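You operate a simulated robot arm through the tools that you are given. There is no shell and no other tool.

You are at the controls of a simulated two-armed robot. One attempt, no reset.

JOB
Fix number 5 in the teal stand and push the stand onto the yellow mat.
Fine: loosen the silver screw first, then tighten it on the card; the stand ends square on the mat.

Only the result counts: the job must be done as asked and must still hold three seconds after the hand-in. Knocking over, shifting, dropping, spilling or breaking anything else fails it.

ROBOT AND FRAMES
Two 7-joint arms with two-finger grippers on one trunk that stands fixed in place. Base frame: the origin is at the foot of the trunk, x ahead of it, y to its left, z up. Lengths are in cm, angles in degrees, forces in N, time in s.
The left shoulder is at [7.1, 17.5, 110.1], the right one opposite. With the tool pointing down near the work surface each hand reaches from about 26 to 88 cm from the base axis, measured 20 degrees to its own side. Payload 2.94 kg a hand.
The TCP of each hand is the grasp point between the finger pads, 3 cm short of the fingertips. In the tool frame z runs along the fingers and y along their closing line. Largest opening 13.8 cm; the body of the gripper starts 10.9 cm behind the TCP.
Orientation is that of the tool frame in the base frame, as a unit quaternion [x, y, z, w]. With the fingers straight down and closing along the base's y, the tool's x points along the base's -x, its y along +y and its z along -z.

CONTROLS
- The arms move only by the tool step_arm. It takes "left_rows", "right_rows" or both (then of equal length, played together; a hand with none holds still); each is a list of rows, each a list of 7 numbers: the shift along the base's x, y, z in cm, then the turn, a rotation vector about the base's x, y, z in degrees, then the gripper command, from -1 (fully open) to 1 (shut), values between in proportion. In form: [[x, y, z, rx, ry, rz, gripper], ...]. A call has 1 to 20 rows; each row is the pose to reach, as a shift and turn from the pose commanded when the call began. Each row takes 0.2 s and may step no farther than 5 cm and 8.6 degrees from the row before; otherwise, or with a gripper value out of range, the whole call is refused. Where a pose cannot be reached the arm comes as near as it can. A force on the tool above 40 N (or 10 N above the force at the start of the call, whichever is more), or a blocked arm, ends the call early, and 0.2 s more pass. Each finger halts on what it meets, pressing with about 33 N; the grip force reading is that of the motor and also rises with nothing between the fingers. The clock runs only during rows and for 0.2 s after the last one: add rows that repeat a pose to give the fingers time. It gives the time, the measured TCP pose, the force on the tool (base axes), the opening and the grip force at its end, in the units of the frame above (readings bear some noise), with the torque about the TCP (base axes, N m) and any sound that the robot's microphone picked up.
- Cameras (640 x 400 px; columns grow to the right, rows downward): "scene" is now at [17.32, -1.45, 158.33]; the picture's right is [-0.16, -0.99, -0.00], its down [-0.68, 0.11, -0.73] and it looks along [0.72, -0.12, -0.69] (base axes); focal length 323 px, centre (320, 200). "left" rides on the left gripper at [7.1, -1.9, -14.6] in its tool frame; the picture's right is [0.26, 0.97, 0.00], its down [-0.85, 0.23, -0.48] and it looks along [-0.46, 0.12, 0.88] (tool axes); focal length 280 px, centre (320, 200). "right" rides on the right gripper at [7.1, 1.9, -14.6] in its tool frame; the picture's right is [-0.26, 0.97, 0.00], its down [-0.85, -0.23, -0.48] and it looks along [-0.46, -0.12, 0.88] (tool axes); focal length 280 px, centre (320, 200). There is no depth. A picture from a camera that has moved, and an enlarged one, comes with that camera's place and axes in the base frame and with its lens.
- capture(camera): a new picture of that camera. It takes no simulated time.
- raise_lower(by): slides the trunk up (or, below 0, down) by that many cm; the arms and the scene camera ride with it, the base frame stays. It gives what a move gives, with no picture.
- pan_tilt(pan, tilt): turns the head with the scene camera to pan (to the left, within 120 degrees either way) and tilt (down, from -29 to 69), counted from straight ahead of the robot. It gives what a move gives.
- inspect(camera, box): a new picture of the part [left, top, right, bottom] of that camera's present view, enlarged. It takes no simulated time.
- close_job(): hands the job in; it is judged then, once.

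Places have to be worked out from the pictures, the camera data and where the tool is seen. Open the grippers and draw the arms clear of the work before you hand the job in, unless the task says otherwise.

The tools are called after ">>>" as a command line: name --argument value ..., lists and objects as JSON in quotes. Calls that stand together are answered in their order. step_arm: Moves the arms, as the interface text tells. Its arguments: {"type":"object","properties":{"left_rows":{"type":"array","items":{"type":"array","items":{"type":"number"}}},"right_rows":{"type":"array","items":{"type":"array","items":{"type":"number"}}}},"required":[]} The other tools are called the same way: raise_lower (by) slides the trunk up or down; pan_tilt (pan, tilt) turns the head that bears the scene camera; capture (camera) takes a picture; inspect (camera, box) takes an enlarged picture of a part of a camera's view; close_job () hands the job in.

At the start:

```text
time_s: 0.0
left_eef_pos: [68.37, 17.82, 126.07]
left_tool_rot: [-0.001, 1.0, 0.0, 0.0]
left_ft_force: [0.1, 0.2, 0.1]
left_moment: [0.01, 0.0, 0.01]
left_grip_width: 13.78
left_finger_force: 0.0
right_eef_pos: [43.96, -25.87, 118.72]
right_tool_rot: [0.0, 1.0, 0.0, 0.0]
right_ft_force: [0.2, 0.5, -0.1]
right_moment: [-0.01, 0.01, -0.02]
right_grip_width: 13.8
right_finger_force: 0.0
trunk travel left (down, up): [-27.5, 45.9]
head pan, tilt: [-9.3, 43.4]
```

scene: 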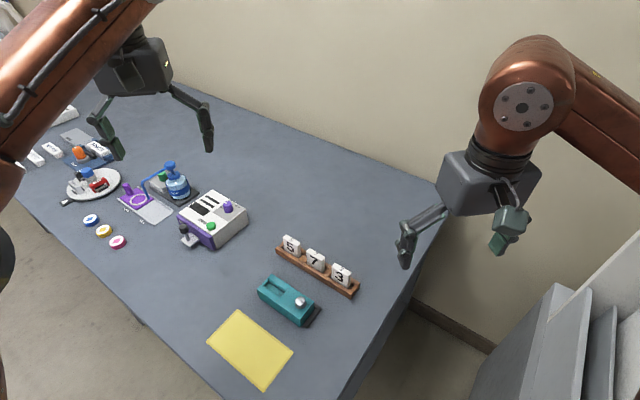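
right: 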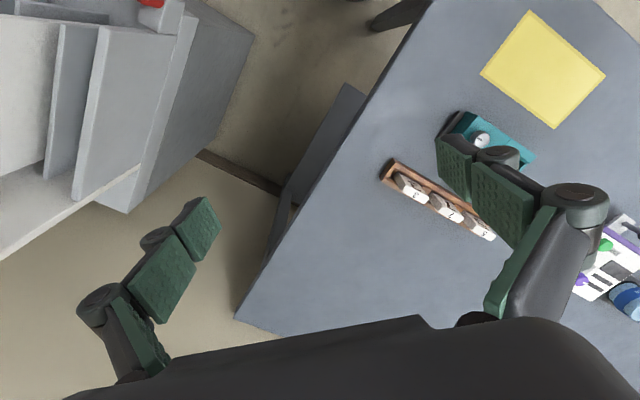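
left: 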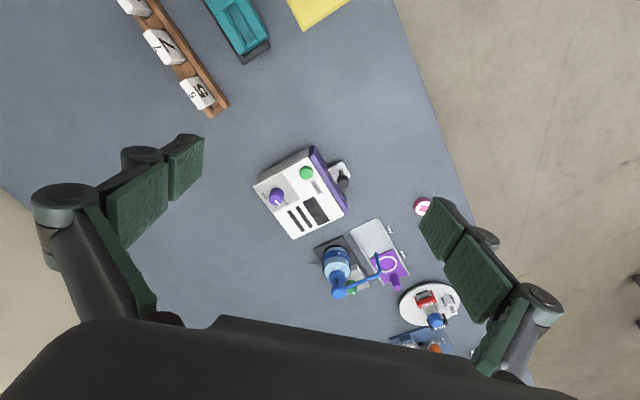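

I start by enlarging the scene view around the stand, the number cards and the mat.

>>> inspect --camera "scene" --box '[240, 220, 380, 340]'

>>> inspect --camera "right" --box '[360, 80, 560, 250]'

>>> inspect --camera "left" --box '[100, 0, 360, 130]'

```text
3.33 times, centred on (310, 280) of scene
camera zoom: at [17.32, -1.45, 158.33], right [-0.16, -0.99, 0.0], down [-0.68, 0.11, -0.73], along [0.72, -0.12, -0.69], focal length 1077 px, centre (353, -67)
```

zoom: 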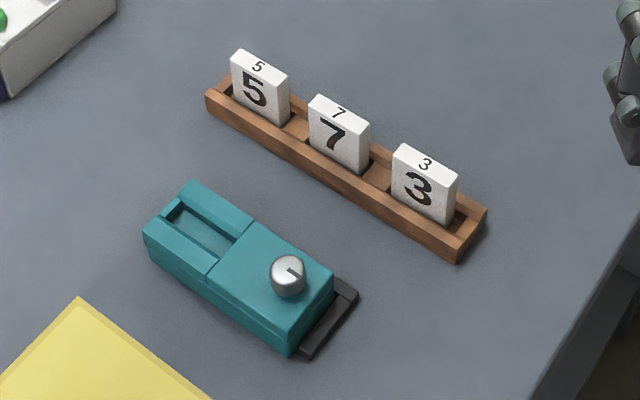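

```text
2.35 times, centred on (460, 165) of right
camera zoom: at [36.89, -24.18, 133.33], right [0.26, 0.97, 0.0], down [0.85, -0.23, 0.48], along [0.46, -0.12, -0.88], focal length 660 px, centre (-9, 282)
```

zoom: 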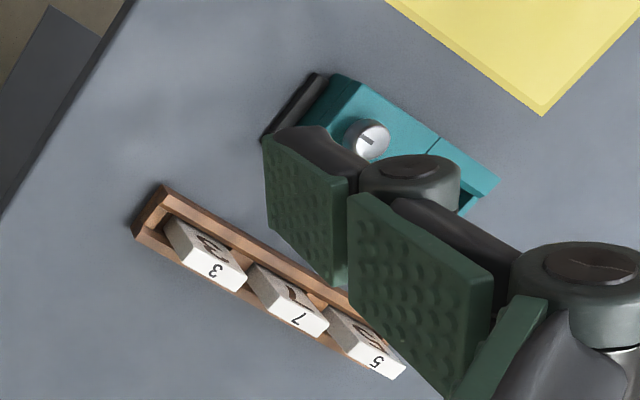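

```text
2.46 times, centred on (230, 65) of left
camera zoom: at [61.34, 15.92, 140.52], right [-0.26, 0.96, 0.0], down [0.85, 0.23, 0.48], along [0.46, 0.13, -0.88], focal length 690 px, centre (542, 532)
```

zoom: 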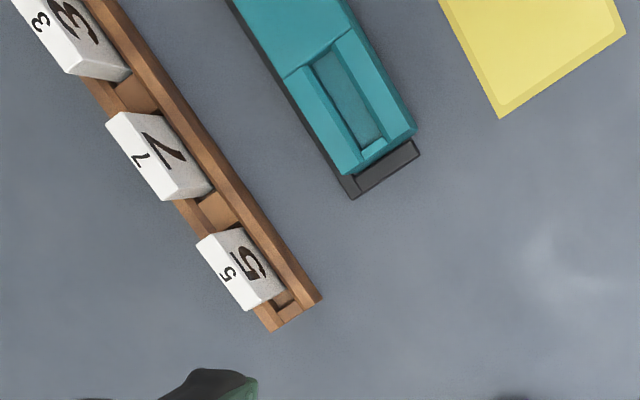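

The tray, stand and mat all look turned about 45° to the base. The table appears to be near z≈83.5 and the stand near (59, -1). I lower the left hand so its camera looks down on the stand.

>>> step_arm --left_rows '[[-2.25, -1.6, -2.5, 0, 0, 0, -1], [-4.5, -3.2, -5, 0, 0, 0, -1], [-6.75, -4.8, -7.5, 0, 0, 0, -1], [-9, -6.4, -10, 0, 0, 0, -1], [-11.25, -8, -12.5, 0, 0, 0, -1], [-13.5, -9.6, -15, 0, 0, 0, -1], [-15.75, -11.2, -17.5, 0, 0, 0, -1], [-18, -12.8, -20, 0, 0, 0, -1]]'

>>> capture --camera "left"

>>> capture --camera "scene"

```text
time_s: 1.8
left_eef_pos: [50.51, 5.13, 106.05]
left_tool_rot: [0.0, 1.0, 0.0, 0.0]
left_ft_force: [-1.2, 0.0, 0.5]
left_moment: [0.01, -0.01, -0.01]
left_grip_width: 13.78
left_finger_force: 0.0
right_eef_pos: [44.0, -26.03, 118.67]
right_tool_rot: [0.0, 1.0, 0.0, 0.0]
right_ft_force: [-0.3, 0.2, -0.2]
right_moment: [0.01, 0.0, -0.02]
right_grip_width: 13.78
right_finger_force: 0.1
trunk travel left (down, up): [-27.5, 45.9]
head pan, tilt: [-9.3, 43.4]
```

```text
taken
camera left: at [43.41, 3.16, 120.6], right [-0.26, 0.96, 0.0], down [0.85, 0.23, 0.48], along [0.46, 0.13, -0.88], focal length 280 px, centre (320, 200)
```

left: 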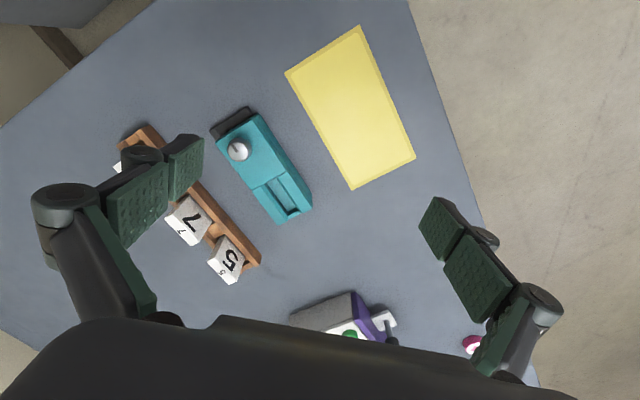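

```text
taken
camera scene: at [17.33, -1.48, 158.33], right [-0.16, -0.99, 0.0], down [-0.68, 0.11, -0.73], along [0.72, -0.12, -0.69], focal length 323 px, centre (320, 200)
```

scene: 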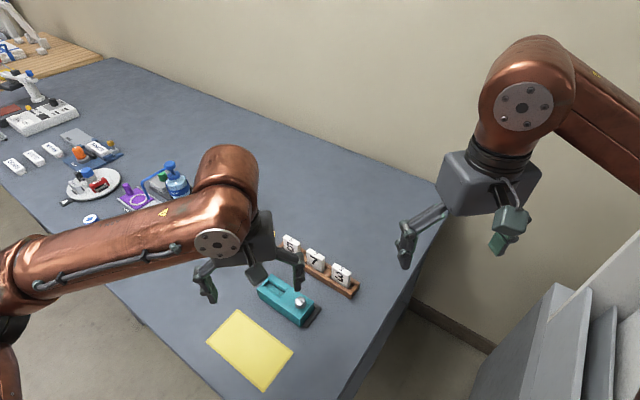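

The left camera now covers the whole work area, so I enlarge the stand, cards and mat for measurement.

>>> inspect --camera "left" --box '[200, 95, 330, 235]'

>>> inspect --camera "left" --box '[110, 110, 290, 300]'

>>> inspect --camera "left" --box '[270, 10, 430, 200]'

>>> inspect --camera "scene" --box '[250, 270, 330, 335]'

```text
2.86 times, centred on (265, 165) of left
camera zoom: at [43.41, 3.16, 120.6], right [-0.26, 0.96, 0.0], down [0.85, 0.23, 0.48], along [0.46, 0.13, -0.88], focal length 801 px, centre (477, 300)
```

zoom: 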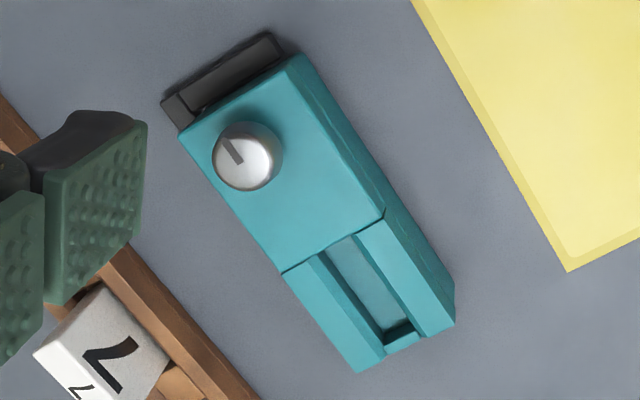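

```text
2.11 times, centred on (200, 205) of left
camera zoom: at [43.41, 3.16, 120.6], right [-0.26, 0.96, 0.0], down [0.85, 0.23, 0.48], along [0.46, 0.13, -0.88], focal length 590 px, centre (573, 190)
```

zoom: 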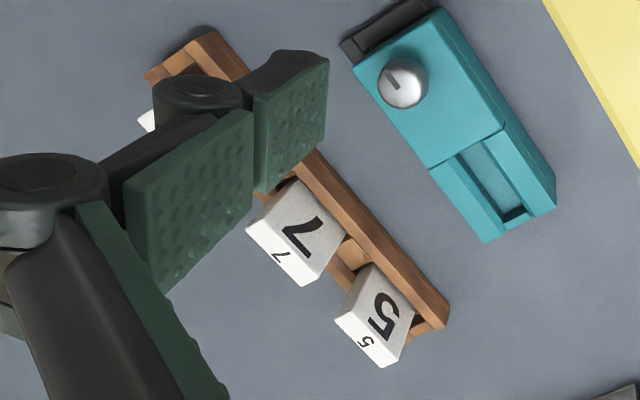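

```text
2.11 times, centred on (350, 105) of left
camera zoom: at [43.41, 3.16, 120.6], right [-0.26, 0.96, 0.0], down [0.85, 0.23, 0.48], along [0.46, 0.13, -0.88], focal length 590 px, centre (257, 400)
```

zoom: 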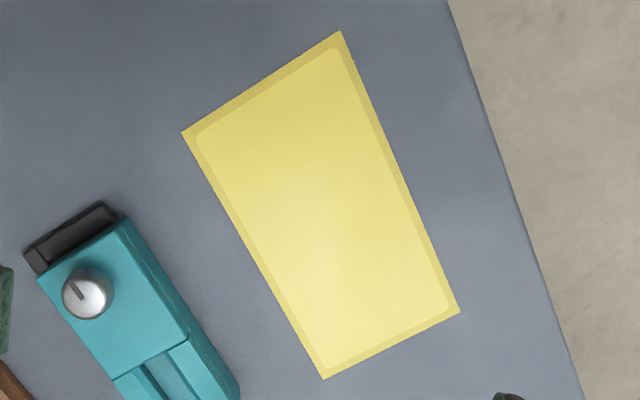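

```text
6.15 times, centred on (290, 302) of scene
camera zoom: at [17.33, -1.48, 158.33], right [-0.16, -0.99, 0.0], down [-0.68, 0.11, -0.73], along [0.72, -0.12, -0.69], focal length 1989 px, centre (505, -431)
```

zoom: 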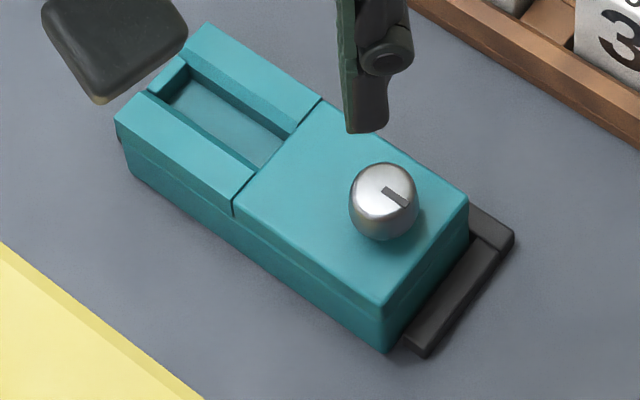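

I need finer mat corners to fix the table height, so I enlarge the mat in the scene view and the tray as well.

>>> inspect --camera "scene" --box '[195, 300, 305, 400]'

>>> inspect --camera "scene" --box '[270, 225, 370, 305]'

>>> inspect --camera "right" --box '[430, 0, 640, 140]'

```text
4.00 times, centred on (250, 350) of scene
camera zoom: at [17.33, -1.48, 158.33], right [-0.16, -0.99, 0.0], down [-0.68, 0.11, -0.73], along [0.72, -0.12, -0.69], focal length 1293 px, centre (600, -400)
```

zoom: 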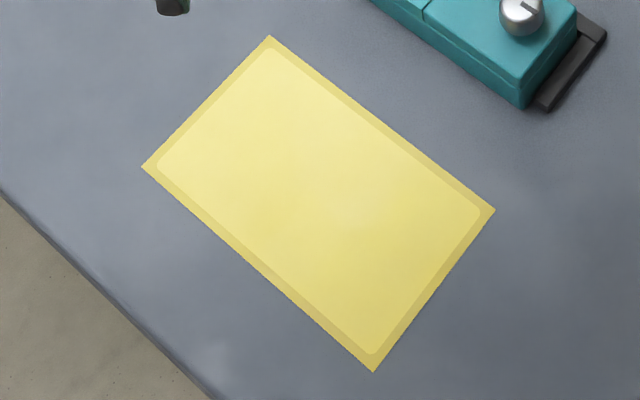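

```text
5.00 times, centred on (320, 265) of scene
camera zoom: at [17.33, -1.48, 158.33], right [-0.16, -0.99, 0.0], down [-0.68, 0.11, -0.73], along [0.72, -0.12, -0.69], focal length 1616 px, centre (320, -125)
```

zoom: 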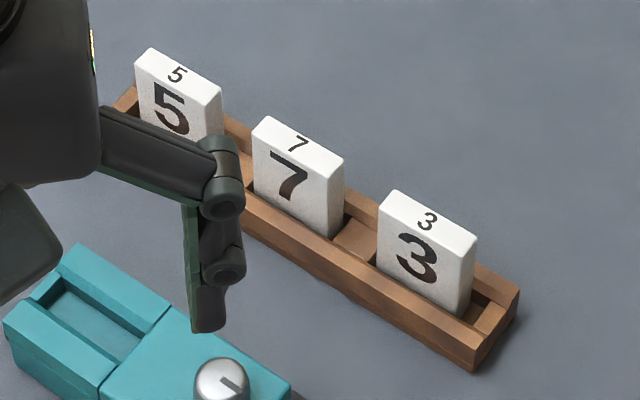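

```text
2.86 times, centred on (535, 70) of right
camera zoom: at [36.9, -24.2, 133.32], right [0.26, 0.97, 0.0], down [0.85, -0.23, 0.48], along [0.46, -0.12, -0.88], focal length 801 px, centre (-294, 571)
```

zoom: 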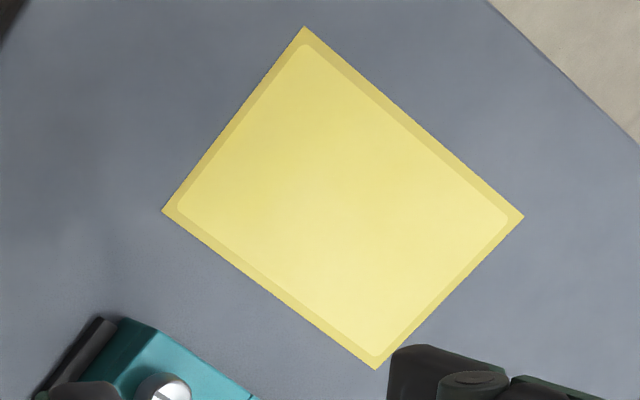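

The table comes out at z≈84 and the stand top at z≈88, with the knob axis at about (55.9, -3.25). The mat is flat, centred near (49.9, 9.5) with its long axis at 45°, parallel to the stand. I clear the left hand away and bring the right hand above the knob, turned -45°.

>>> step_arm --left_rows '[[0, 3, 1, 0, 0, 0, -1], [0, 6, 2, 0, 0, 0, -1], [0, 9, 3, 0, 0, 0, -1], [0, 12, 4, 0, 0, 0, -1], [0, 15, 5, 0, 0, 0, -1], [0, 18, 6, 0, 0, 0, -1], [0, 21, 7, 0, 0, 0, -1], [0, 24, 8, 0, 0, 0, -1]]' --right_rows '[[1.5, 2.85, -1.5, 0, 0, -5.6, -1], [3.0, 5.7, -3, 0, 0, -11.2, -1], [4.5, 8.5, -4.5, 0, 0, -16.9, -0.6], [6.0, 11.4, -6, 0, 0, -22.5, -0.3], [7.5, 14.2, -7.5, 0, 0, -28.1, 0], [9.0, 17.1, -9, 0, 0, -33.7, 0.2], [10.5, 19.9, -10.5, 0, 0, -39.4, 0.42], [11.9, 22.75, -12, 0, 0, -45, 0.42]]'

>>> capture --camera "right"

>>> capture --camera "scene"

```text
time_s: 3.6
left_eef_pos: [50.47, 29.21, 114.02]
left_tool_rot: [-0.001, 1.0, -0.001, -0.001]
left_ft_force: [-0.6, 0.3, 0.3]
left_moment: [-0.11, -0.02, 0.02]
left_grip_width: 13.78
left_finger_force: 0.1
right_eef_pos: [55.86, -2.75, 106.54]
right_tool_rot: [0.384, 0.924, -0.002, 0.0]
right_ft_force: [-0.2, -0.1, -0.8]
right_moment: [-0.04, 0.0, 0.03]
right_grip_width: 3.99
right_finger_force: 0.1
trunk travel left (down, up): [-27.5, 45.9]
head pan, tilt: [-9.3, 43.4]
```

```text
taken
camera right: at [52.28, 3.47, 121.24], right [0.87, 0.5, 0.0], down [0.44, -0.76, 0.48], along [0.24, -0.41, -0.88], focal length 280 px, centre (320, 200)
```

right: 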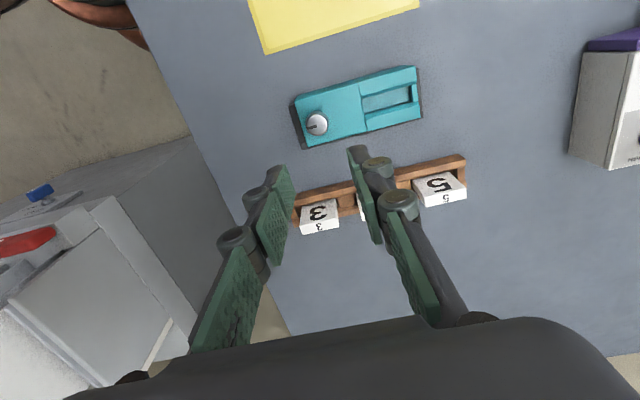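

```text
taken
camera scene: at [17.36, -1.14, 158.33], right [-0.16, -0.99, 0.0], down [-0.68, 0.11, -0.73], along [0.72, -0.12, -0.69], focal length 323 px, centre (320, 200)
```

scene: 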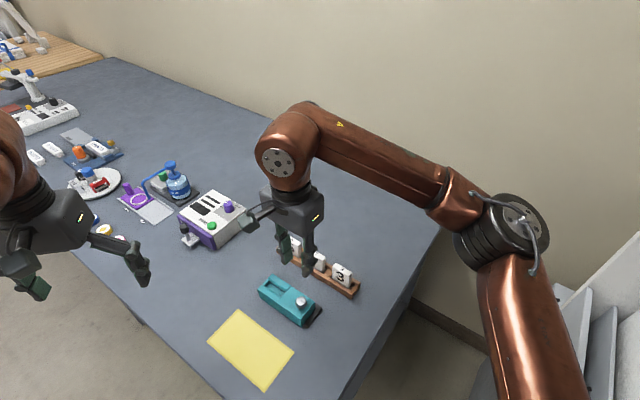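

The right hand hovers above the stand. I enlarge its view of the stand and the fingertips.

>>> inspect --camera "right" --box '[280, 50, 440, 160]'

>>> inspect --camera "right" --box '[240, 130, 480, 290]'

>>> inspect --camera "scene" --box '[230, 180, 370, 340]'

```text
3.64 times, centred on (360, 105) of right
camera zoom: at [52.28, 3.47, 121.24], right [0.87, 0.5, 0.0], down [0.44, -0.76, 0.48], along [0.24, -0.41, -0.88], focal length 1020 px, centre (174, 546)
```

zoom: 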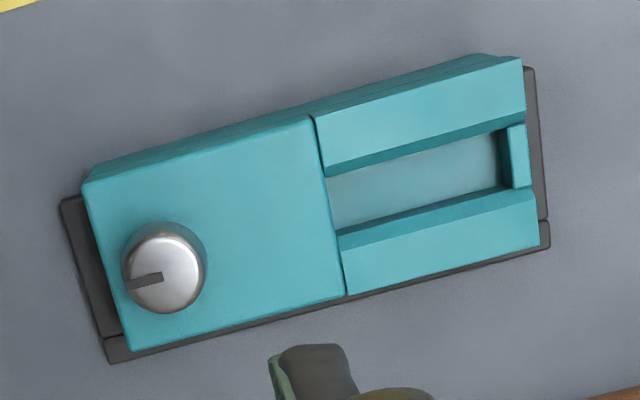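

```text
2.50 times, centred on (360, 210) of right
camera zoom: at [52.28, 3.47, 121.24], right [0.87, 0.5, 0.0], down [0.44, -0.76, 0.48], along [0.24, -0.41, -0.88], focal length 701 px, centre (220, 175)
```

zoom: 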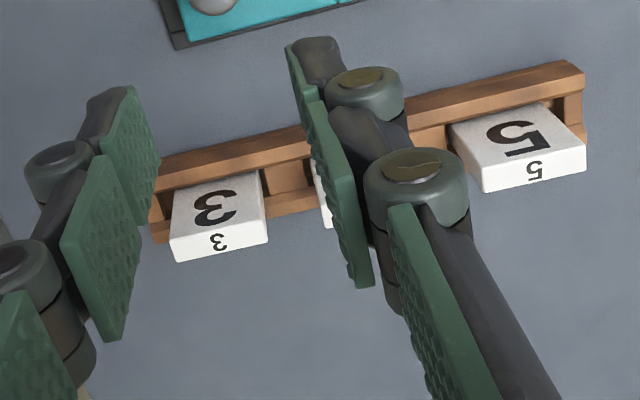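

```text
2.50 times, centred on (300, 260) of scene
camera zoom: at [17.36, -1.14, 158.33], right [-0.16, -0.99, 0.0], down [-0.68, 0.11, -0.73], along [0.72, -0.12, -0.69], focal length 808 px, centre (370, 50)
```

zoom: 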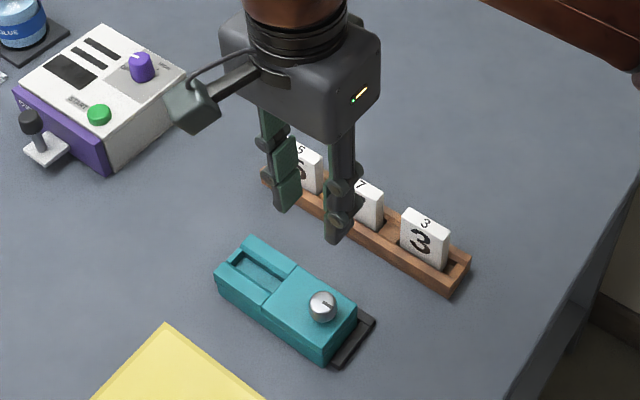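

The knob measures at (55.8, -3.15), with its pointer towards the knob end of the stand. I shift slightly and lower to a check height with the fingers about 4 cm apart.

>>> step_arm --right_rows '[[-0.05, -0.2, -3, 0, 0, 0, 0.42], [-0.08, -0.4, -6, 0, 0, 0, 0.42], [-0.08, -0.4, -9, 0, 0, 0, 0.42], [-0.08, -0.4, -11.5, 0, 0, 0, 0.42]]'

>>> capture --camera "right"

>>> inspect --camera "scene" --box '[240, 220, 360, 340]'

```text
time_s: 4.6
left_eef_pos: [50.41, 29.07, 113.89]
left_tool_rot: [-0.001, 1.0, 0.0, 0.0]
left_ft_force: [0.5, -0.1, 0.6]
left_moment: [0.0, -0.03, 0.0]
left_grip_width: 13.81
left_finger_force: 0.0
right_eef_pos: [55.79, -3.54, 94.97]
right_tool_rot: [0.384, 0.924, 0.0, 0.0]
right_ft_force: [0.1, -0.5, -0.1]
right_moment: [0.0, 0.0, -0.03]
right_grip_width: 4.0
right_finger_force: 0.0
trunk travel left (down, up): [-27.5, 45.9]
head pan, tilt: [-9.3, 43.4]
```

```text
taken
camera right: at [52.1, 2.68, 109.64], right [0.87, 0.5, 0.0], down [0.44, -0.76, 0.48], along [0.24, -0.41, -0.88], focal length 280 px, centre (320, 200)
```

right: 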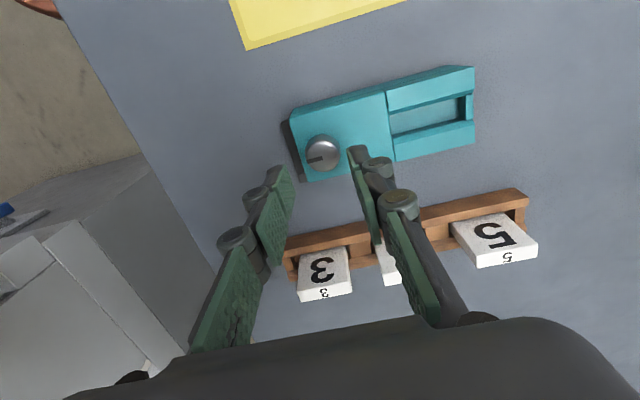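

```text
3.33 times, centred on (300, 280) of scene
camera zoom: at [17.36, -1.41, 158.33], right [-0.16, -0.99, 0.0], down [-0.68, 0.11, -0.73], along [0.72, -0.12, -0.69], focal length 1077 px, centre (387, -67)
```

zoom: 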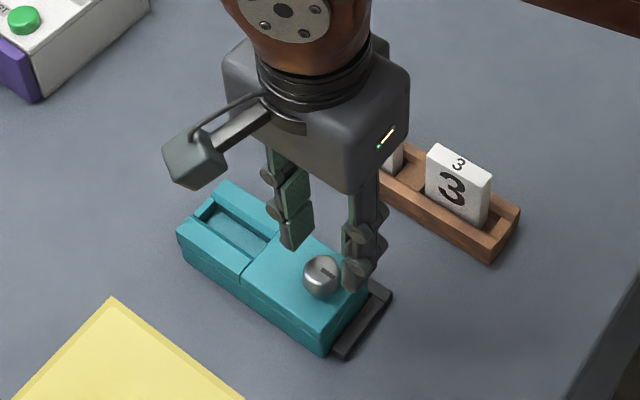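

The fingertips are now about 2 cm above the knob. I zoom into the right camera to measure the remaining sideways offset.

>>> inspect --camera "right" --box '[260, 110, 400, 210]'

>>> inspect --camera "scene" --box '[285, 260, 345, 310]'

```text
4.00 times, centred on (330, 160) of right
camera zoom: at [52.1, 2.68, 109.64], right [0.87, 0.5, 0.0], down [0.44, -0.76, 0.48], along [0.24, -0.41, -0.88], focal length 1122 px, centre (280, 360)
```

zoom: 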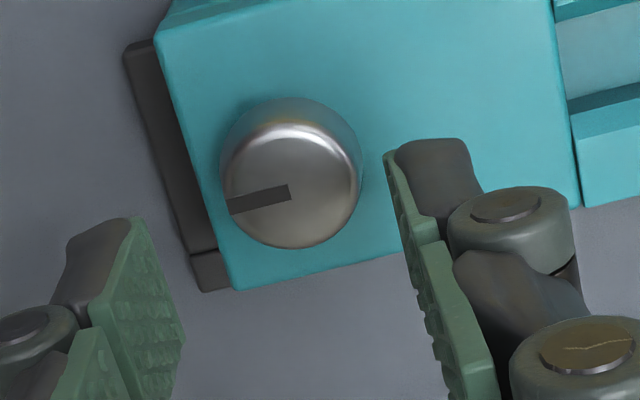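

```text
8.00 times, centred on (315, 285) of scene
camera zoom: at [17.36, -1.41, 158.33], right [-0.16, -0.99, 0.0], down [-0.68, 0.11, -0.73], along [0.72, -0.12, -0.69], focal length 2585 px, centre (360, -480)
```

zoom: 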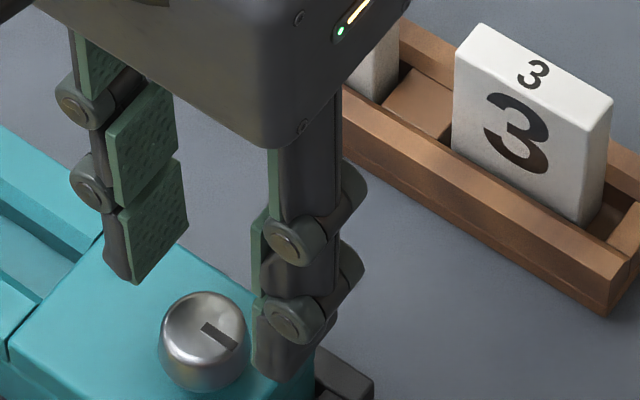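

The remaining offset is about (+0.06, +0.23). I centre on the knob, lower until the tips sit just above the stand top, then close on the knob.

>>> step_arm --right_rows '[[0.03, 0.12, -1, 0, 0, 0, 0.42], [0.06, 0.23, -2.2, 0, 0, 0, 0.42], [0.06, 0.23, -3.2, 0, 0, 0, 0.42], [0.06, 0.23, -3.5, 0, 0, 0, 0.42]]'

>>> inspect --camera "right" --box '[260, 110, 400, 210]'

>>> inspect --camera "scene" --box '[275, 260, 345, 325]'

```text
time_s: 5.6
left_eef_pos: [50.44, 28.99, 113.98]
left_tool_rot: [-0.002, 1.0, 0.001, 0.0]
left_ft_force: [-0.2, -0.5, 0.2]
left_moment: [0.02, 0.03, 0.02]
left_grip_width: 13.78
left_finger_force: 0.0
right_eef_pos: [55.83, -3.38, 91.74]
right_tool_rot: [0.382, 0.924, 0.0, 0.001]
right_ft_force: [0.0, 0.4, 0.0]
right_moment: [0.04, -0.03, 0.0]
right_grip_width: 4.02
right_finger_force: 0.1
trunk travel left (down, up): [-27.5, 45.9]
head pan, tilt: [-9.3, 43.4]
```

```text
4.00 times, centred on (330, 160) of right
camera zoom: at [52.21, 2.9, 106.26], right [0.87, 0.5, 0.0], down [0.44, -0.76, 0.48], along [0.24, -0.41, -0.88], focal length 1122 px, centre (280, 360)
```

zoom: 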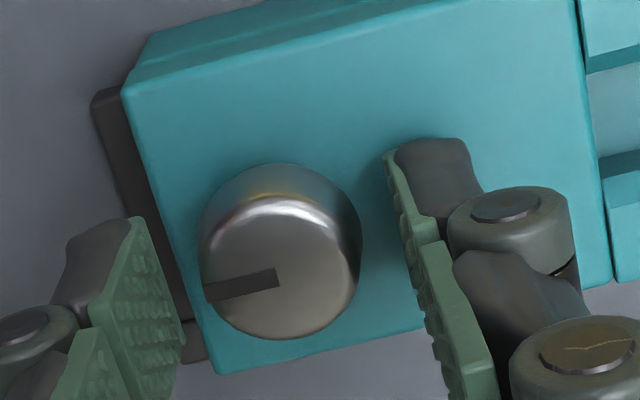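

```text
6.15 times, centred on (310, 292) of scene
camera zoom: at [17.31, -1.4, 158.34], right [-0.16, -0.99, 0.0], down [-0.68, 0.11, -0.73], along [0.72, -0.12, -0.69], focal length 1989 px, centre (382, -369)
```

zoom: 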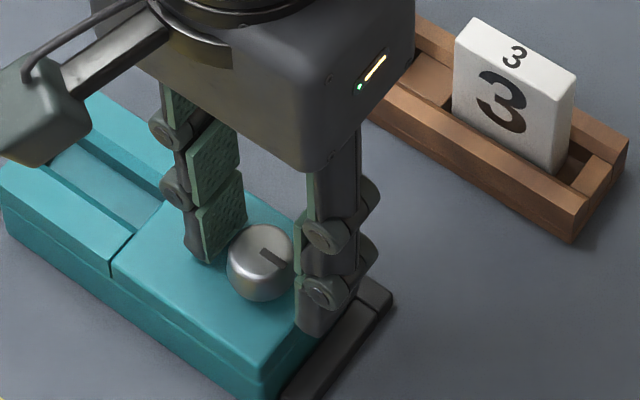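

The fingers straddle the knob and are centred on it. I close on it now.

>>> step_arm --right_rows '[[0, 0, -0.15, 0, 0, 0, 0.7], [0, 0, -0.15, 0, 0, 0, 1], [0, 0, -0.15, 0, 0, 0, 1], [0, 0, -0.15, 0, 0, 0, 1]]'

>>> inspect --camera "right" --box '[240, 90, 420, 230]'

```text
time_s: 6.6
left_eef_pos: [50.42, 29.1, 113.91]
left_tool_rot: [-0.001, 1.0, 0.0, 0.0]
left_ft_force: [-0.2, 0.3, 0.5]
left_moment: [-0.05, 0.02, 0.01]
left_grip_width: 13.81
left_finger_force: 0.0
right_eef_pos: [55.89, -3.3, 91.39]
right_tool_rot: [0.382, 0.924, 0.0, -0.001]
right_ft_force: [4.8, 0.7, 5.9]
right_moment: [0.01, -0.14, 0.02]
right_grip_width: 2.52
right_finger_force: 32.8
trunk travel left (down, up): [-27.5, 45.9]
head pan, tilt: [-9.3, 43.4]
```

```text
2.86 times, centred on (330, 160) of right
camera zoom: at [52.19, 2.93, 106.15], right [0.87, 0.5, 0.0], down [0.44, -0.76, 0.48], along [0.24, -0.41, -0.88], focal length 801 px, centre (291, 314)
```

zoom: 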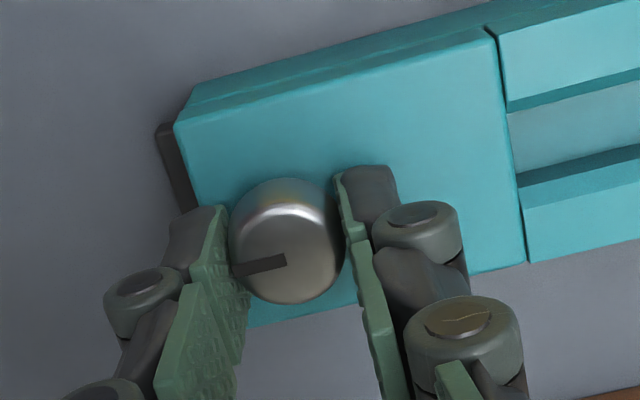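

The knob is gripped at 2.5 cm wide. I turn it counter-clockwise by 40° and check the torque and the stand.

>>> step_arm --right_rows '[[0, 0, 0.1, 0, 0, 8, 1], [0, 0, 0.1, 0, 0, 16, 1], [0, 0, 0.1, 0, 0, 24, 1], [0, 0, 0.1, 0, 0, 32, 1], [0, 0, 0.1, 0, 0, 40, 1]]'

>>> capture --camera "right"

>>> inspect --camera "scene" --box '[240, 260, 340, 335]'

```text
time_s: 7.8
left_eef_pos: [50.53, 29.21, 113.87]
left_tool_rot: [0.0, 1.0, -0.001, -0.001]
left_ft_force: [-0.4, -0.4, 0.4]
left_moment: [0.03, 0.0, 0.0]
left_grip_width: 13.78
left_finger_force: 0.1
right_eef_pos: [55.82, -3.2, 91.55]
right_tool_rot: [0.042, 0.999, 0.0, -0.001]
right_ft_force: [4.6, 9.9, -0.9]
right_moment: [0.45, -0.31, -0.05]
right_grip_width: 2.54
right_finger_force: 32.7
trunk travel left (down, up): [-27.5, 45.9]
head pan, tilt: [-9.3, 43.4]
```

```text
taken
camera right: at [49.0, -0.79, 106.18], right [0.34, 0.94, 0.0], down [0.83, -0.3, 0.47], along [0.45, -0.16, -0.88], focal length 280 px, centre (320, 200)
```

right: 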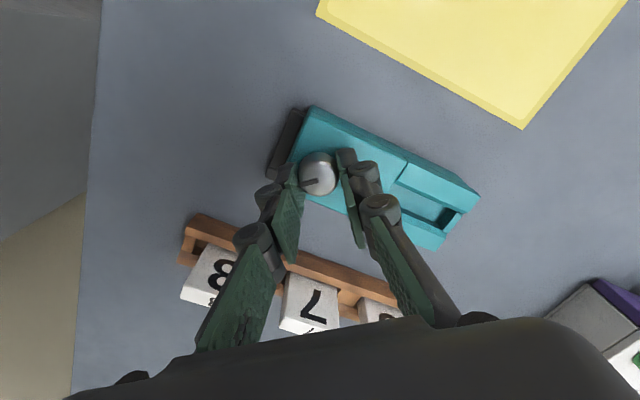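

```text
5.33 times, centred on (290, 298) of scene
camera zoom: at [17.45, -1.22, 158.32], right [-0.16, -0.99, 0.0], down [-0.68, 0.11, -0.73], along [0.72, -0.12, -0.69], focal length 1724 px, centre (480, -320)
```

zoom: 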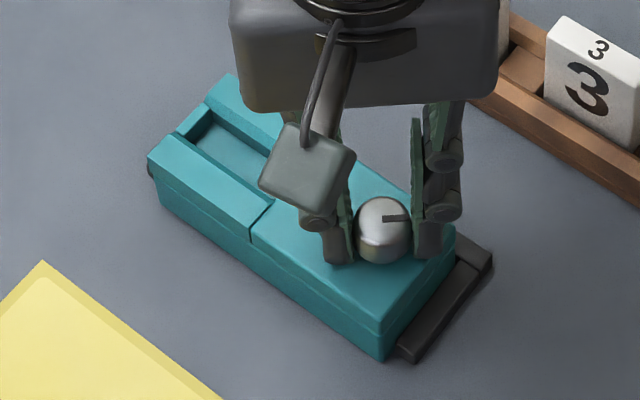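

The knob turned with the fingers and the stand stayed put. I go on counter-clockwise another 80°, easing slightly towards +y to relieve the side force.

>>> step_arm --right_rows '[[0, 0.1, 0, 0, 0, 8, 1], [0, 0.1, 0, 0, 0, 16, 1], [0, 0.1, 0, 0, 0, 24, 1], [0, 0.1, 0, 0, 0, 32, 1], [0, 0.1, 0, 0, 0, 40, 1], [0, 0.1, 0, 0, 0, 48, 1], [0, 0.1, 0, 0, 0, 56, 1], [0, 0.1, 0, 0, 0, 64, 1], [0, 0.1, 0, 0, 0, 72, 1], [0, 0.1, 0, 0, 0, 80, 1]]'

>>> capture --camera "right"

>>> capture --camera "scene"

>>> inspect --camera "scene" --box '[240, 260, 340, 335]'

```text
time_s: 10.0
left_eef_pos: [50.52, 28.89, 114.02]
left_tool_rot: [-0.001, 1.0, -0.001, 0.0]
left_ft_force: [-0.9, -0.5, 0.3]
left_moment: [-0.04, 0.0, 0.03]
left_grip_width: 13.8
left_finger_force: 0.1
right_eef_pos: [55.84, -3.27, 91.71]
right_tool_rot: [-0.492, 0.87, -0.001, 0.0]
right_ft_force: [2.3, -0.6, -0.1]
right_moment: [-0.27, -0.01, -0.05]
right_grip_width: 2.52
right_finger_force: 33.1
right hand out of reach, approached as far as the arm can: row 9, 10
trunk travel left (down, up): [-27.5, 45.9]
head pan, tilt: [-9.3, 43.4]
```

```text
taken
camera right: at [50.58, -8.51, 106.31], right [-0.69, 0.72, 0.0], down [0.64, 0.61, 0.47], along [0.34, 0.33, -0.88], focal length 280 px, centre (320, 200)
```

right: 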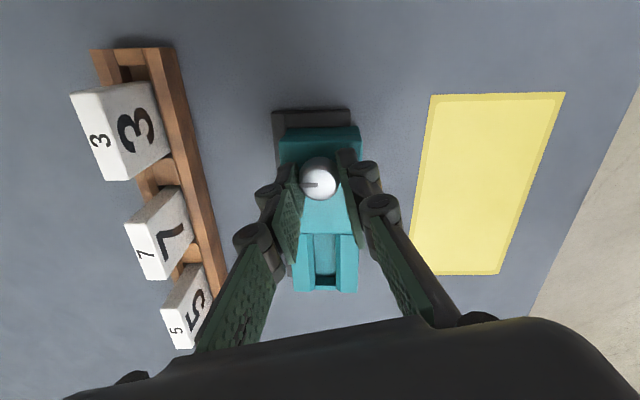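

```text
taken
camera scene: at [17.35, -1.39, 158.33], right [-0.16, -0.99, 0.0], down [-0.68, 0.11, -0.73], along [0.72, -0.12, -0.69], focal length 323 px, centre (320, 200)
```

scene: 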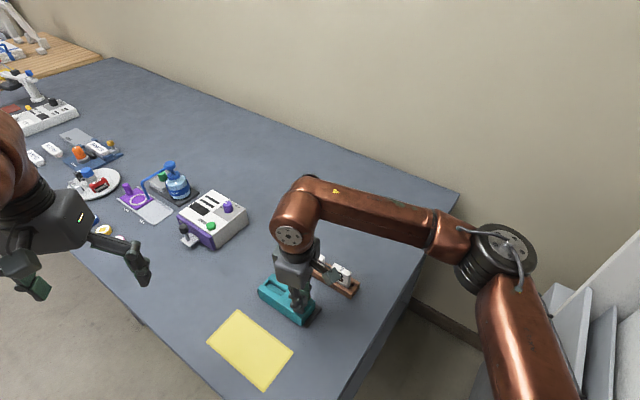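

```text
5.33 times, centred on (290, 298) of scene
camera zoom: at [17.35, -1.39, 158.33], right [-0.16, -0.99, 0.0], down [-0.68, 0.11, -0.73], along [0.72, -0.12, -0.69], focal length 1724 px, centre (480, -320)
```

zoom: 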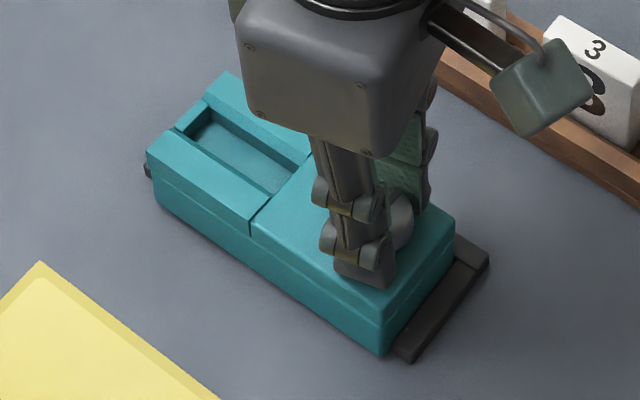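

The right wrist reached its limit after about 104° of turning. I check the slot closely for any change before re-gripping.

>>> inspect --camera "right" --box '[260, 100, 380, 310]'

>>> inspect --camera "scene" --box '[260, 265, 310, 310]'

```text
1.90 times, centred on (320, 205) of right
camera zoom: at [50.58, -8.51, 106.31], right [-0.69, 0.72, 0.0], down [0.64, 0.61, 0.47], along [0.34, 0.33, -0.88], focal length 534 px, centre (320, 190)
```

zoom: 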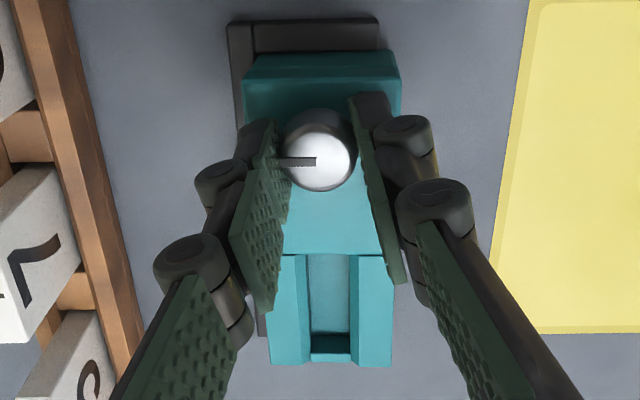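

```text
8.89 times, centred on (285, 288) of scene
camera zoom: at [17.35, -1.39, 158.33], right [-0.16, -0.99, 0.0], down [-0.68, 0.11, -0.73], along [0.72, -0.12, -0.69], focal length 2872 px, centre (631, -578)
```

zoom: 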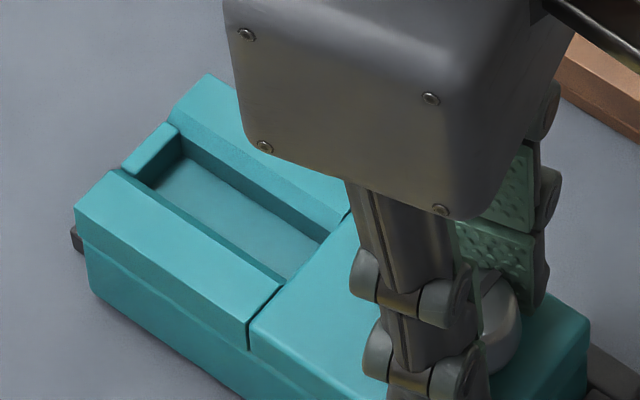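

The slot width is unchanged, about 1.85 cm at the top. To keep loosening I open the fingers around the knob, swing the wrist back clockwise and re-grip.

>>> step_arm --right_rows '[[0, 0, 0, 0, 0, 0, 0.42], [0, 0, 0, 0, 0, 0, 0.42], [0, 0, 0.1, 0, 0, -8, 0.42], [0, 0, 0.1, 0, 0, -16, 0.42], [0, 0, 0.1, 0, 0, -24, 0.42], [0, 0, 0.1, 0, 0, -32, 0.42], [0, 0, 0.1, 0, 0, -40, 0.42], [0, 0, 0.1, 0, 0, -48, 0.42], [0, 0, 0.1, 0, 0, -56, 0.42], [0, 0, 0.1, 0, 0, -64, 0.42], [0, 0, 0.1, 0, 0, -72, 0.42], [0, 0, 0.1, 0, 0, -80, 0.42], [0, 0, 0.1, 0, 0, -88, 0.42], [0, 0, 0.1, 0, 0, -96, 0.42], [0, 0, 0.1, 0, 0, -104, 0.42], [0, 0, 0.1, 0, 0, -112, 0.42], [0, 0, 0.1, 0, 0, -120, 0.42]]'

>>> capture --camera "right"

>>> inspect --camera "scene" --box '[240, 260, 340, 335]'

```text
time_s: 13.6
left_eef_pos: [50.36, 29.01, 114.07]
left_tool_rot: [0.0, 1.0, -0.001, -0.001]
left_ft_force: [-0.5, 0.3, -0.7]
left_moment: [-0.03, 0.02, -0.01]
left_grip_width: 13.82
left_finger_force: 0.1
right_eef_pos: [55.77, -3.13, 91.57]
right_tool_rot: [0.509, 0.861, -0.001, 0.0]
right_ft_force: [-0.5, -0.1, -0.6]
right_moment: [-0.02, -0.03, 0.02]
right_grip_width: 4.01
right_finger_force: 0.1
trunk travel left (down, up): [-27.5, 45.9]
head pan, tilt: [-9.3, 43.4]
```

```text
taken
camera right: at [54.1, 3.8, 106.35], right [0.97, 0.24, 0.0], down [0.21, -0.85, 0.48], along [0.11, -0.46, -0.88], focal length 280 px, centre (320, 200)
```

right: 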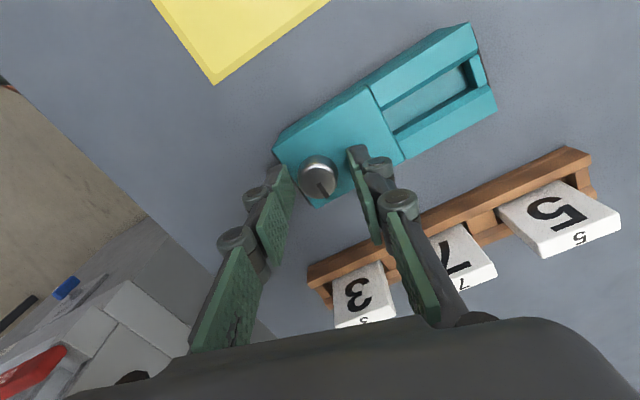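

```text
5.33 times, centred on (290, 298) of scene
camera zoom: at [17.32, -1.37, 158.33], right [-0.16, -0.99, 0.0], down [-0.68, 0.11, -0.73], along [0.72, -0.12, -0.69], focal length 1724 px, centre (480, -320)
```

zoom: 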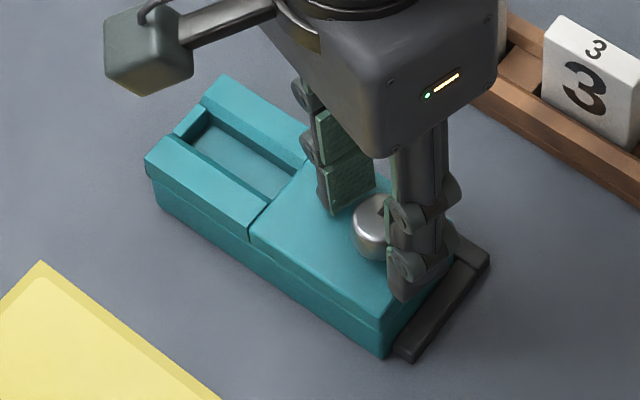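

The wrist swung back freely to -61° and the knob stayed where I left it. I go further back, grip again, and turn counter-clockwise, watching the torque.

>>> step_arm --right_rows '[[0, 0, 0, 0, 0, -8, 0.42], [0, 0, 0, 0, 0, -16, 0.42], [0, 0, 0, 0, 0, -24, 0.42], [0, 0, 0, 0, 0, -32, 0.42], [0, 0, 0, 0, 0, -40, 0.42], [0, 0, 0, 0, 0, -48, 0.42], [0, 0, 0, 0, 0, -56, 0.42], [0, 0, 0, 0, 0, -56, 0.8], [0, 0, 0, 0, 0, -56, 1], [0, 0, 0, 0, 0, -56, 1], [0, 0, 0, 0, 0, -56, 1]]'

>>> capture --camera "right"

```text
time_s: 16.0
left_eef_pos: [50.32, 29.05, 113.98]
left_tool_rot: [-0.001, 1.0, 0.0, 0.0]
left_ft_force: [0.2, -0.1, -1.0]
left_moment: [-0.02, -0.01, 0.01]
left_grip_width: 13.78
left_finger_force: 0.2
right_eef_pos: [55.73, -3.28, 91.78]
right_tool_rot: [0.853, 0.522, 0.0, 0.0]
right_ft_force: [-5.1, 2.8, 1.6]
right_moment: [0.24, 0.16, 0.01]
right_grip_width: 2.55
right_finger_force: 33.0
trunk travel left (down, up): [-27.5, 45.9]
head pan, tilt: [-9.3, 43.4]
```

```text
taken
camera right: at [60.71, 2.09, 106.36], right [0.74, -0.67, 0.0], down [-0.59, -0.65, 0.48], along [-0.32, -0.35, -0.88], focal length 280 px, centre (320, 200)
```

right: 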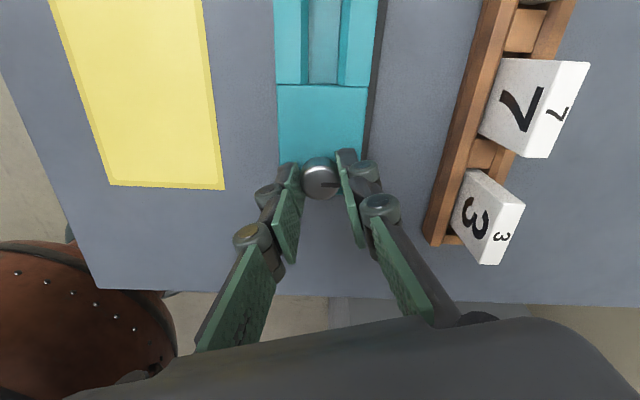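

The wrist reached -117° and the knob is gripped. I turn counter-clockwise 80°.

>>> step_arm --right_rows '[[0, 0, 0, 0, 0, 8, 1], [0, 0, 0, 0, 0, 16, 1], [0, 0, 0, 0, 0, 24, 1], [0, 0, 0, 0, 0, 32, 1], [0, 0, 0, 0, 0, 40, 1], [0, 0, 0, 0, 0, 48, 1], [0, 0, 0, 0, 0, 56, 1], [0, 0, 0, 0, 0, 64, 1], [0, 0, 0, 0, 0, 72, 1], [0, 0, 0, 0, 0, 80, 1]]'

>>> inspect --camera "right" --box '[240, 20, 500, 230]'

>>> inspect --camera "scene" --box '[240, 260, 340, 335]'

```text
time_s: 18.2
left_eef_pos: [50.38, 29.05, 113.98]
left_tool_rot: [-0.001, 1.0, -0.001, 0.0]
left_ft_force: [0.1, 0.5, -0.8]
left_moment: [0.03, -0.02, 0.02]
left_grip_width: 13.82
left_finger_force: 0.0
right_eef_pos: [55.93, -3.32, 91.62]
right_tool_rot: [0.316, 0.949, -0.001, 0.0]
right_ft_force: [0.9, -0.4, 1.1]
right_moment: [-0.02, -0.07, -0.34]
right_grip_width: 2.56
right_finger_force: 33.2
trunk travel left (down, up): [-27.5, 45.9]
head pan, tilt: [-9.3, 43.4]
```

```text
1.90 times, centred on (370, 125) of right
camera zoom: at [51.41, 2.46, 106.34], right [0.79, 0.61, 0.0], down [0.54, -0.69, 0.48], along [0.29, -0.38, -0.88], focal length 534 px, centre (225, 343)
```

zoom: 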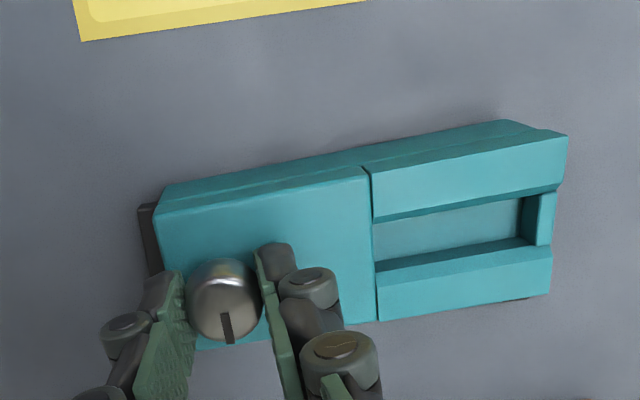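

```text
5.33 times, centred on (290, 298) of scene
camera zoom: at [17.35, -1.36, 158.33], right [-0.16, -0.99, 0.0], down [-0.68, 0.11, -0.73], along [0.72, -0.12, -0.69], focal length 1724 px, centre (480, -320)
```

zoom: 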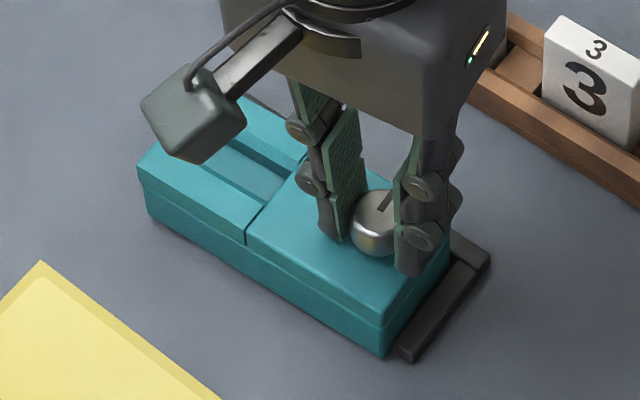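

The torque rose to -0.34 Nm, the pointer stayed near 315°, and the stand crept a few degrees counter-clockwise. So the screw is at its loose stop, about 90° from where it started. I release the knob, lift the right hand clear and re-measure the stand.

>>> step_arm --right_rows '[[0, 0, 0, 0, 0, 0, 0.42], [0, 0, 0, 0, 0, 0, 0.42], [0, 0, 2, 0, 0, 0, 0.42], [0, 0, 5, 0, 0, 0, 0.42], [0, 0, 9, 0, 0, 0, 0.42], [-1, -4, 12, 0, 0, 0, 0.42], [-2, -8, 15, 0, 0, 0, 0.42], [-3, -12, 18, 0, 0, 0, 0.42], [-4, -16, 20, 0, 0, 0, 0.42], [-5, -20, 22, 0, 0, 0, 0.42], [-6, -24, 23, 0, 0, 0, 0.42]]'

>>> capture --camera "scene"

>>> inspect --camera "scene" --box '[250, 270, 330, 335]'

>>> inspect --camera "scene" --box '[265, 225, 365, 305]'

```text
refused: row 6 steps farther than a row can; nothing moved
```

```text
taken
camera scene: at [17.35, -1.36, 158.33], right [-0.16, -0.99, 0.0], down [-0.68, 0.11, -0.73], along [0.72, -0.12, -0.69], focal length 323 px, centre (320, 200)
```

scene: 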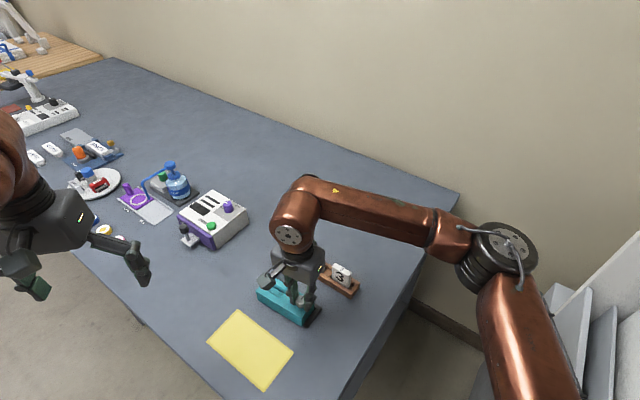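

```text
6.15 times, centred on (290, 302) of scene
camera zoom: at [17.35, -1.36, 158.33], right [-0.16, -0.99, 0.0], down [-0.68, 0.11, -0.73], along [0.72, -0.12, -0.69], focal length 1989 px, centre (505, -431)
```

zoom: 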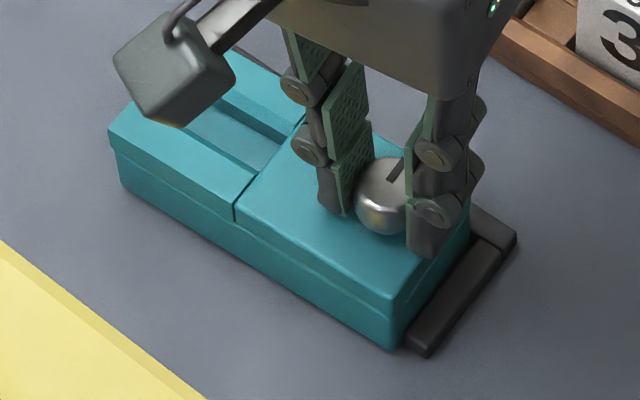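

```text
5.00 times, centred on (315, 265) of scene
camera zoom: at [17.35, -1.36, 158.33], right [-0.16, -0.99, 0.0], down [-0.68, 0.11, -0.73], along [0.72, -0.12, -0.69], focal length 1616 px, centre (345, -125)
```

zoom: 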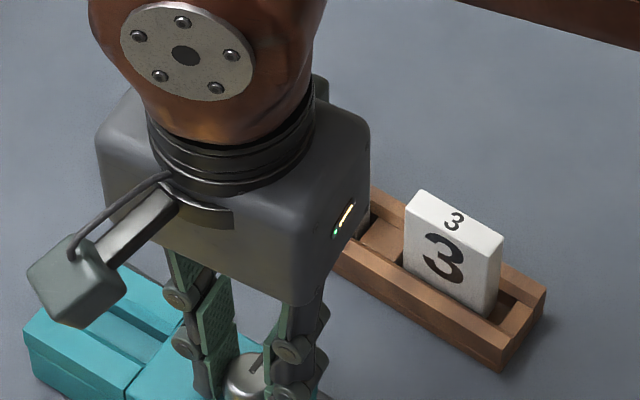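

That call was refused for one oversized step; I repeat it with shorter steps.

>>> step_arm --right_rows '[[0, 0, 0, 0, 0, 0, 0.42], [0, 0, 0, 0, 0, 0, 0.42], [0, 0, 2, 0, 0, 0, 0.42], [0, 0, 5, 0, 0, 0, 0.42], [0, 0, 9, 0, 0, 0, 0.42], [-1, -3, 12, 0, 0, 0, 0.42], [-2, -6, 15, 0, 0, 0, 0.42], [-3, -10, 17, 0, 0, 0, 0.42], [-4, -14, 19, 0, 0, 0, 0.42], [-5, -18, 21, 0, 0, 0, 0.42], [-6, -22, 22, 0, 0, 0, 0.42], [-7, -26, 23, 0, 0, 0, 0.42]]'

>>> inspect --camera "scene" --box '[250, 270, 330, 335]'

>>> inspect --camera "scene" --box '[265, 225, 365, 305]'

```text
time_s: 20.8
left_eef_pos: [50.34, 28.84, 114.07]
left_tool_rot: [-0.001, 1.0, 0.0, 0.001]
left_ft_force: [0.0, -0.9, 0.4]
left_moment: [0.04, -0.06, 0.03]
left_grip_width: 13.8
left_finger_force: 0.0
right_eef_pos: [48.58, -29.25, 114.61]
right_tool_rot: [0.317, 0.949, 0.001, 0.0]
right_ft_force: [-0.3, -0.5, -0.6]
right_moment: [0.03, -0.02, 0.01]
right_grip_width: 4.01
right_finger_force: 0.0
trunk travel left (down, up): [-27.5, 45.9]
head pan, tilt: [-9.3, 43.4]
```

```text
6.15 times, centred on (290, 302) of scene
camera zoom: at [17.18, -1.53, 158.36], right [-0.16, -0.99, 0.0], down [-0.68, 0.11, -0.73], along [0.72, -0.12, -0.69], focal length 1989 px, centre (505, -431)
```

zoom: 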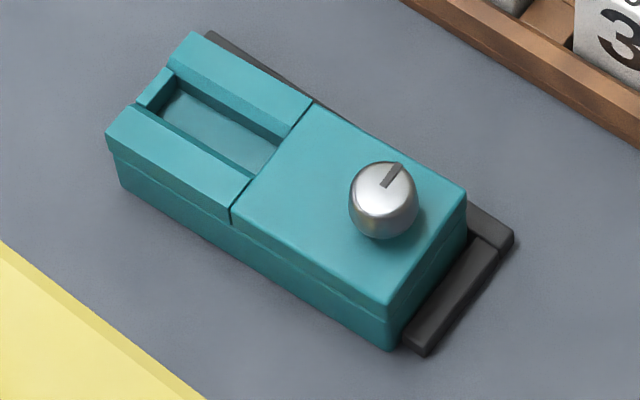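

```text
5.00 times, centred on (315, 265) of scene
camera zoom: at [17.18, -1.53, 158.36], right [-0.16, -0.99, 0.0], down [-0.68, 0.11, -0.73], along [0.72, -0.12, -0.69], focal length 1616 px, centre (345, -125)
```

zoom: 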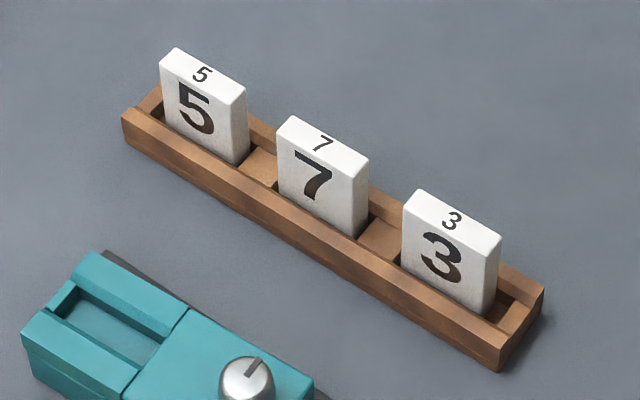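

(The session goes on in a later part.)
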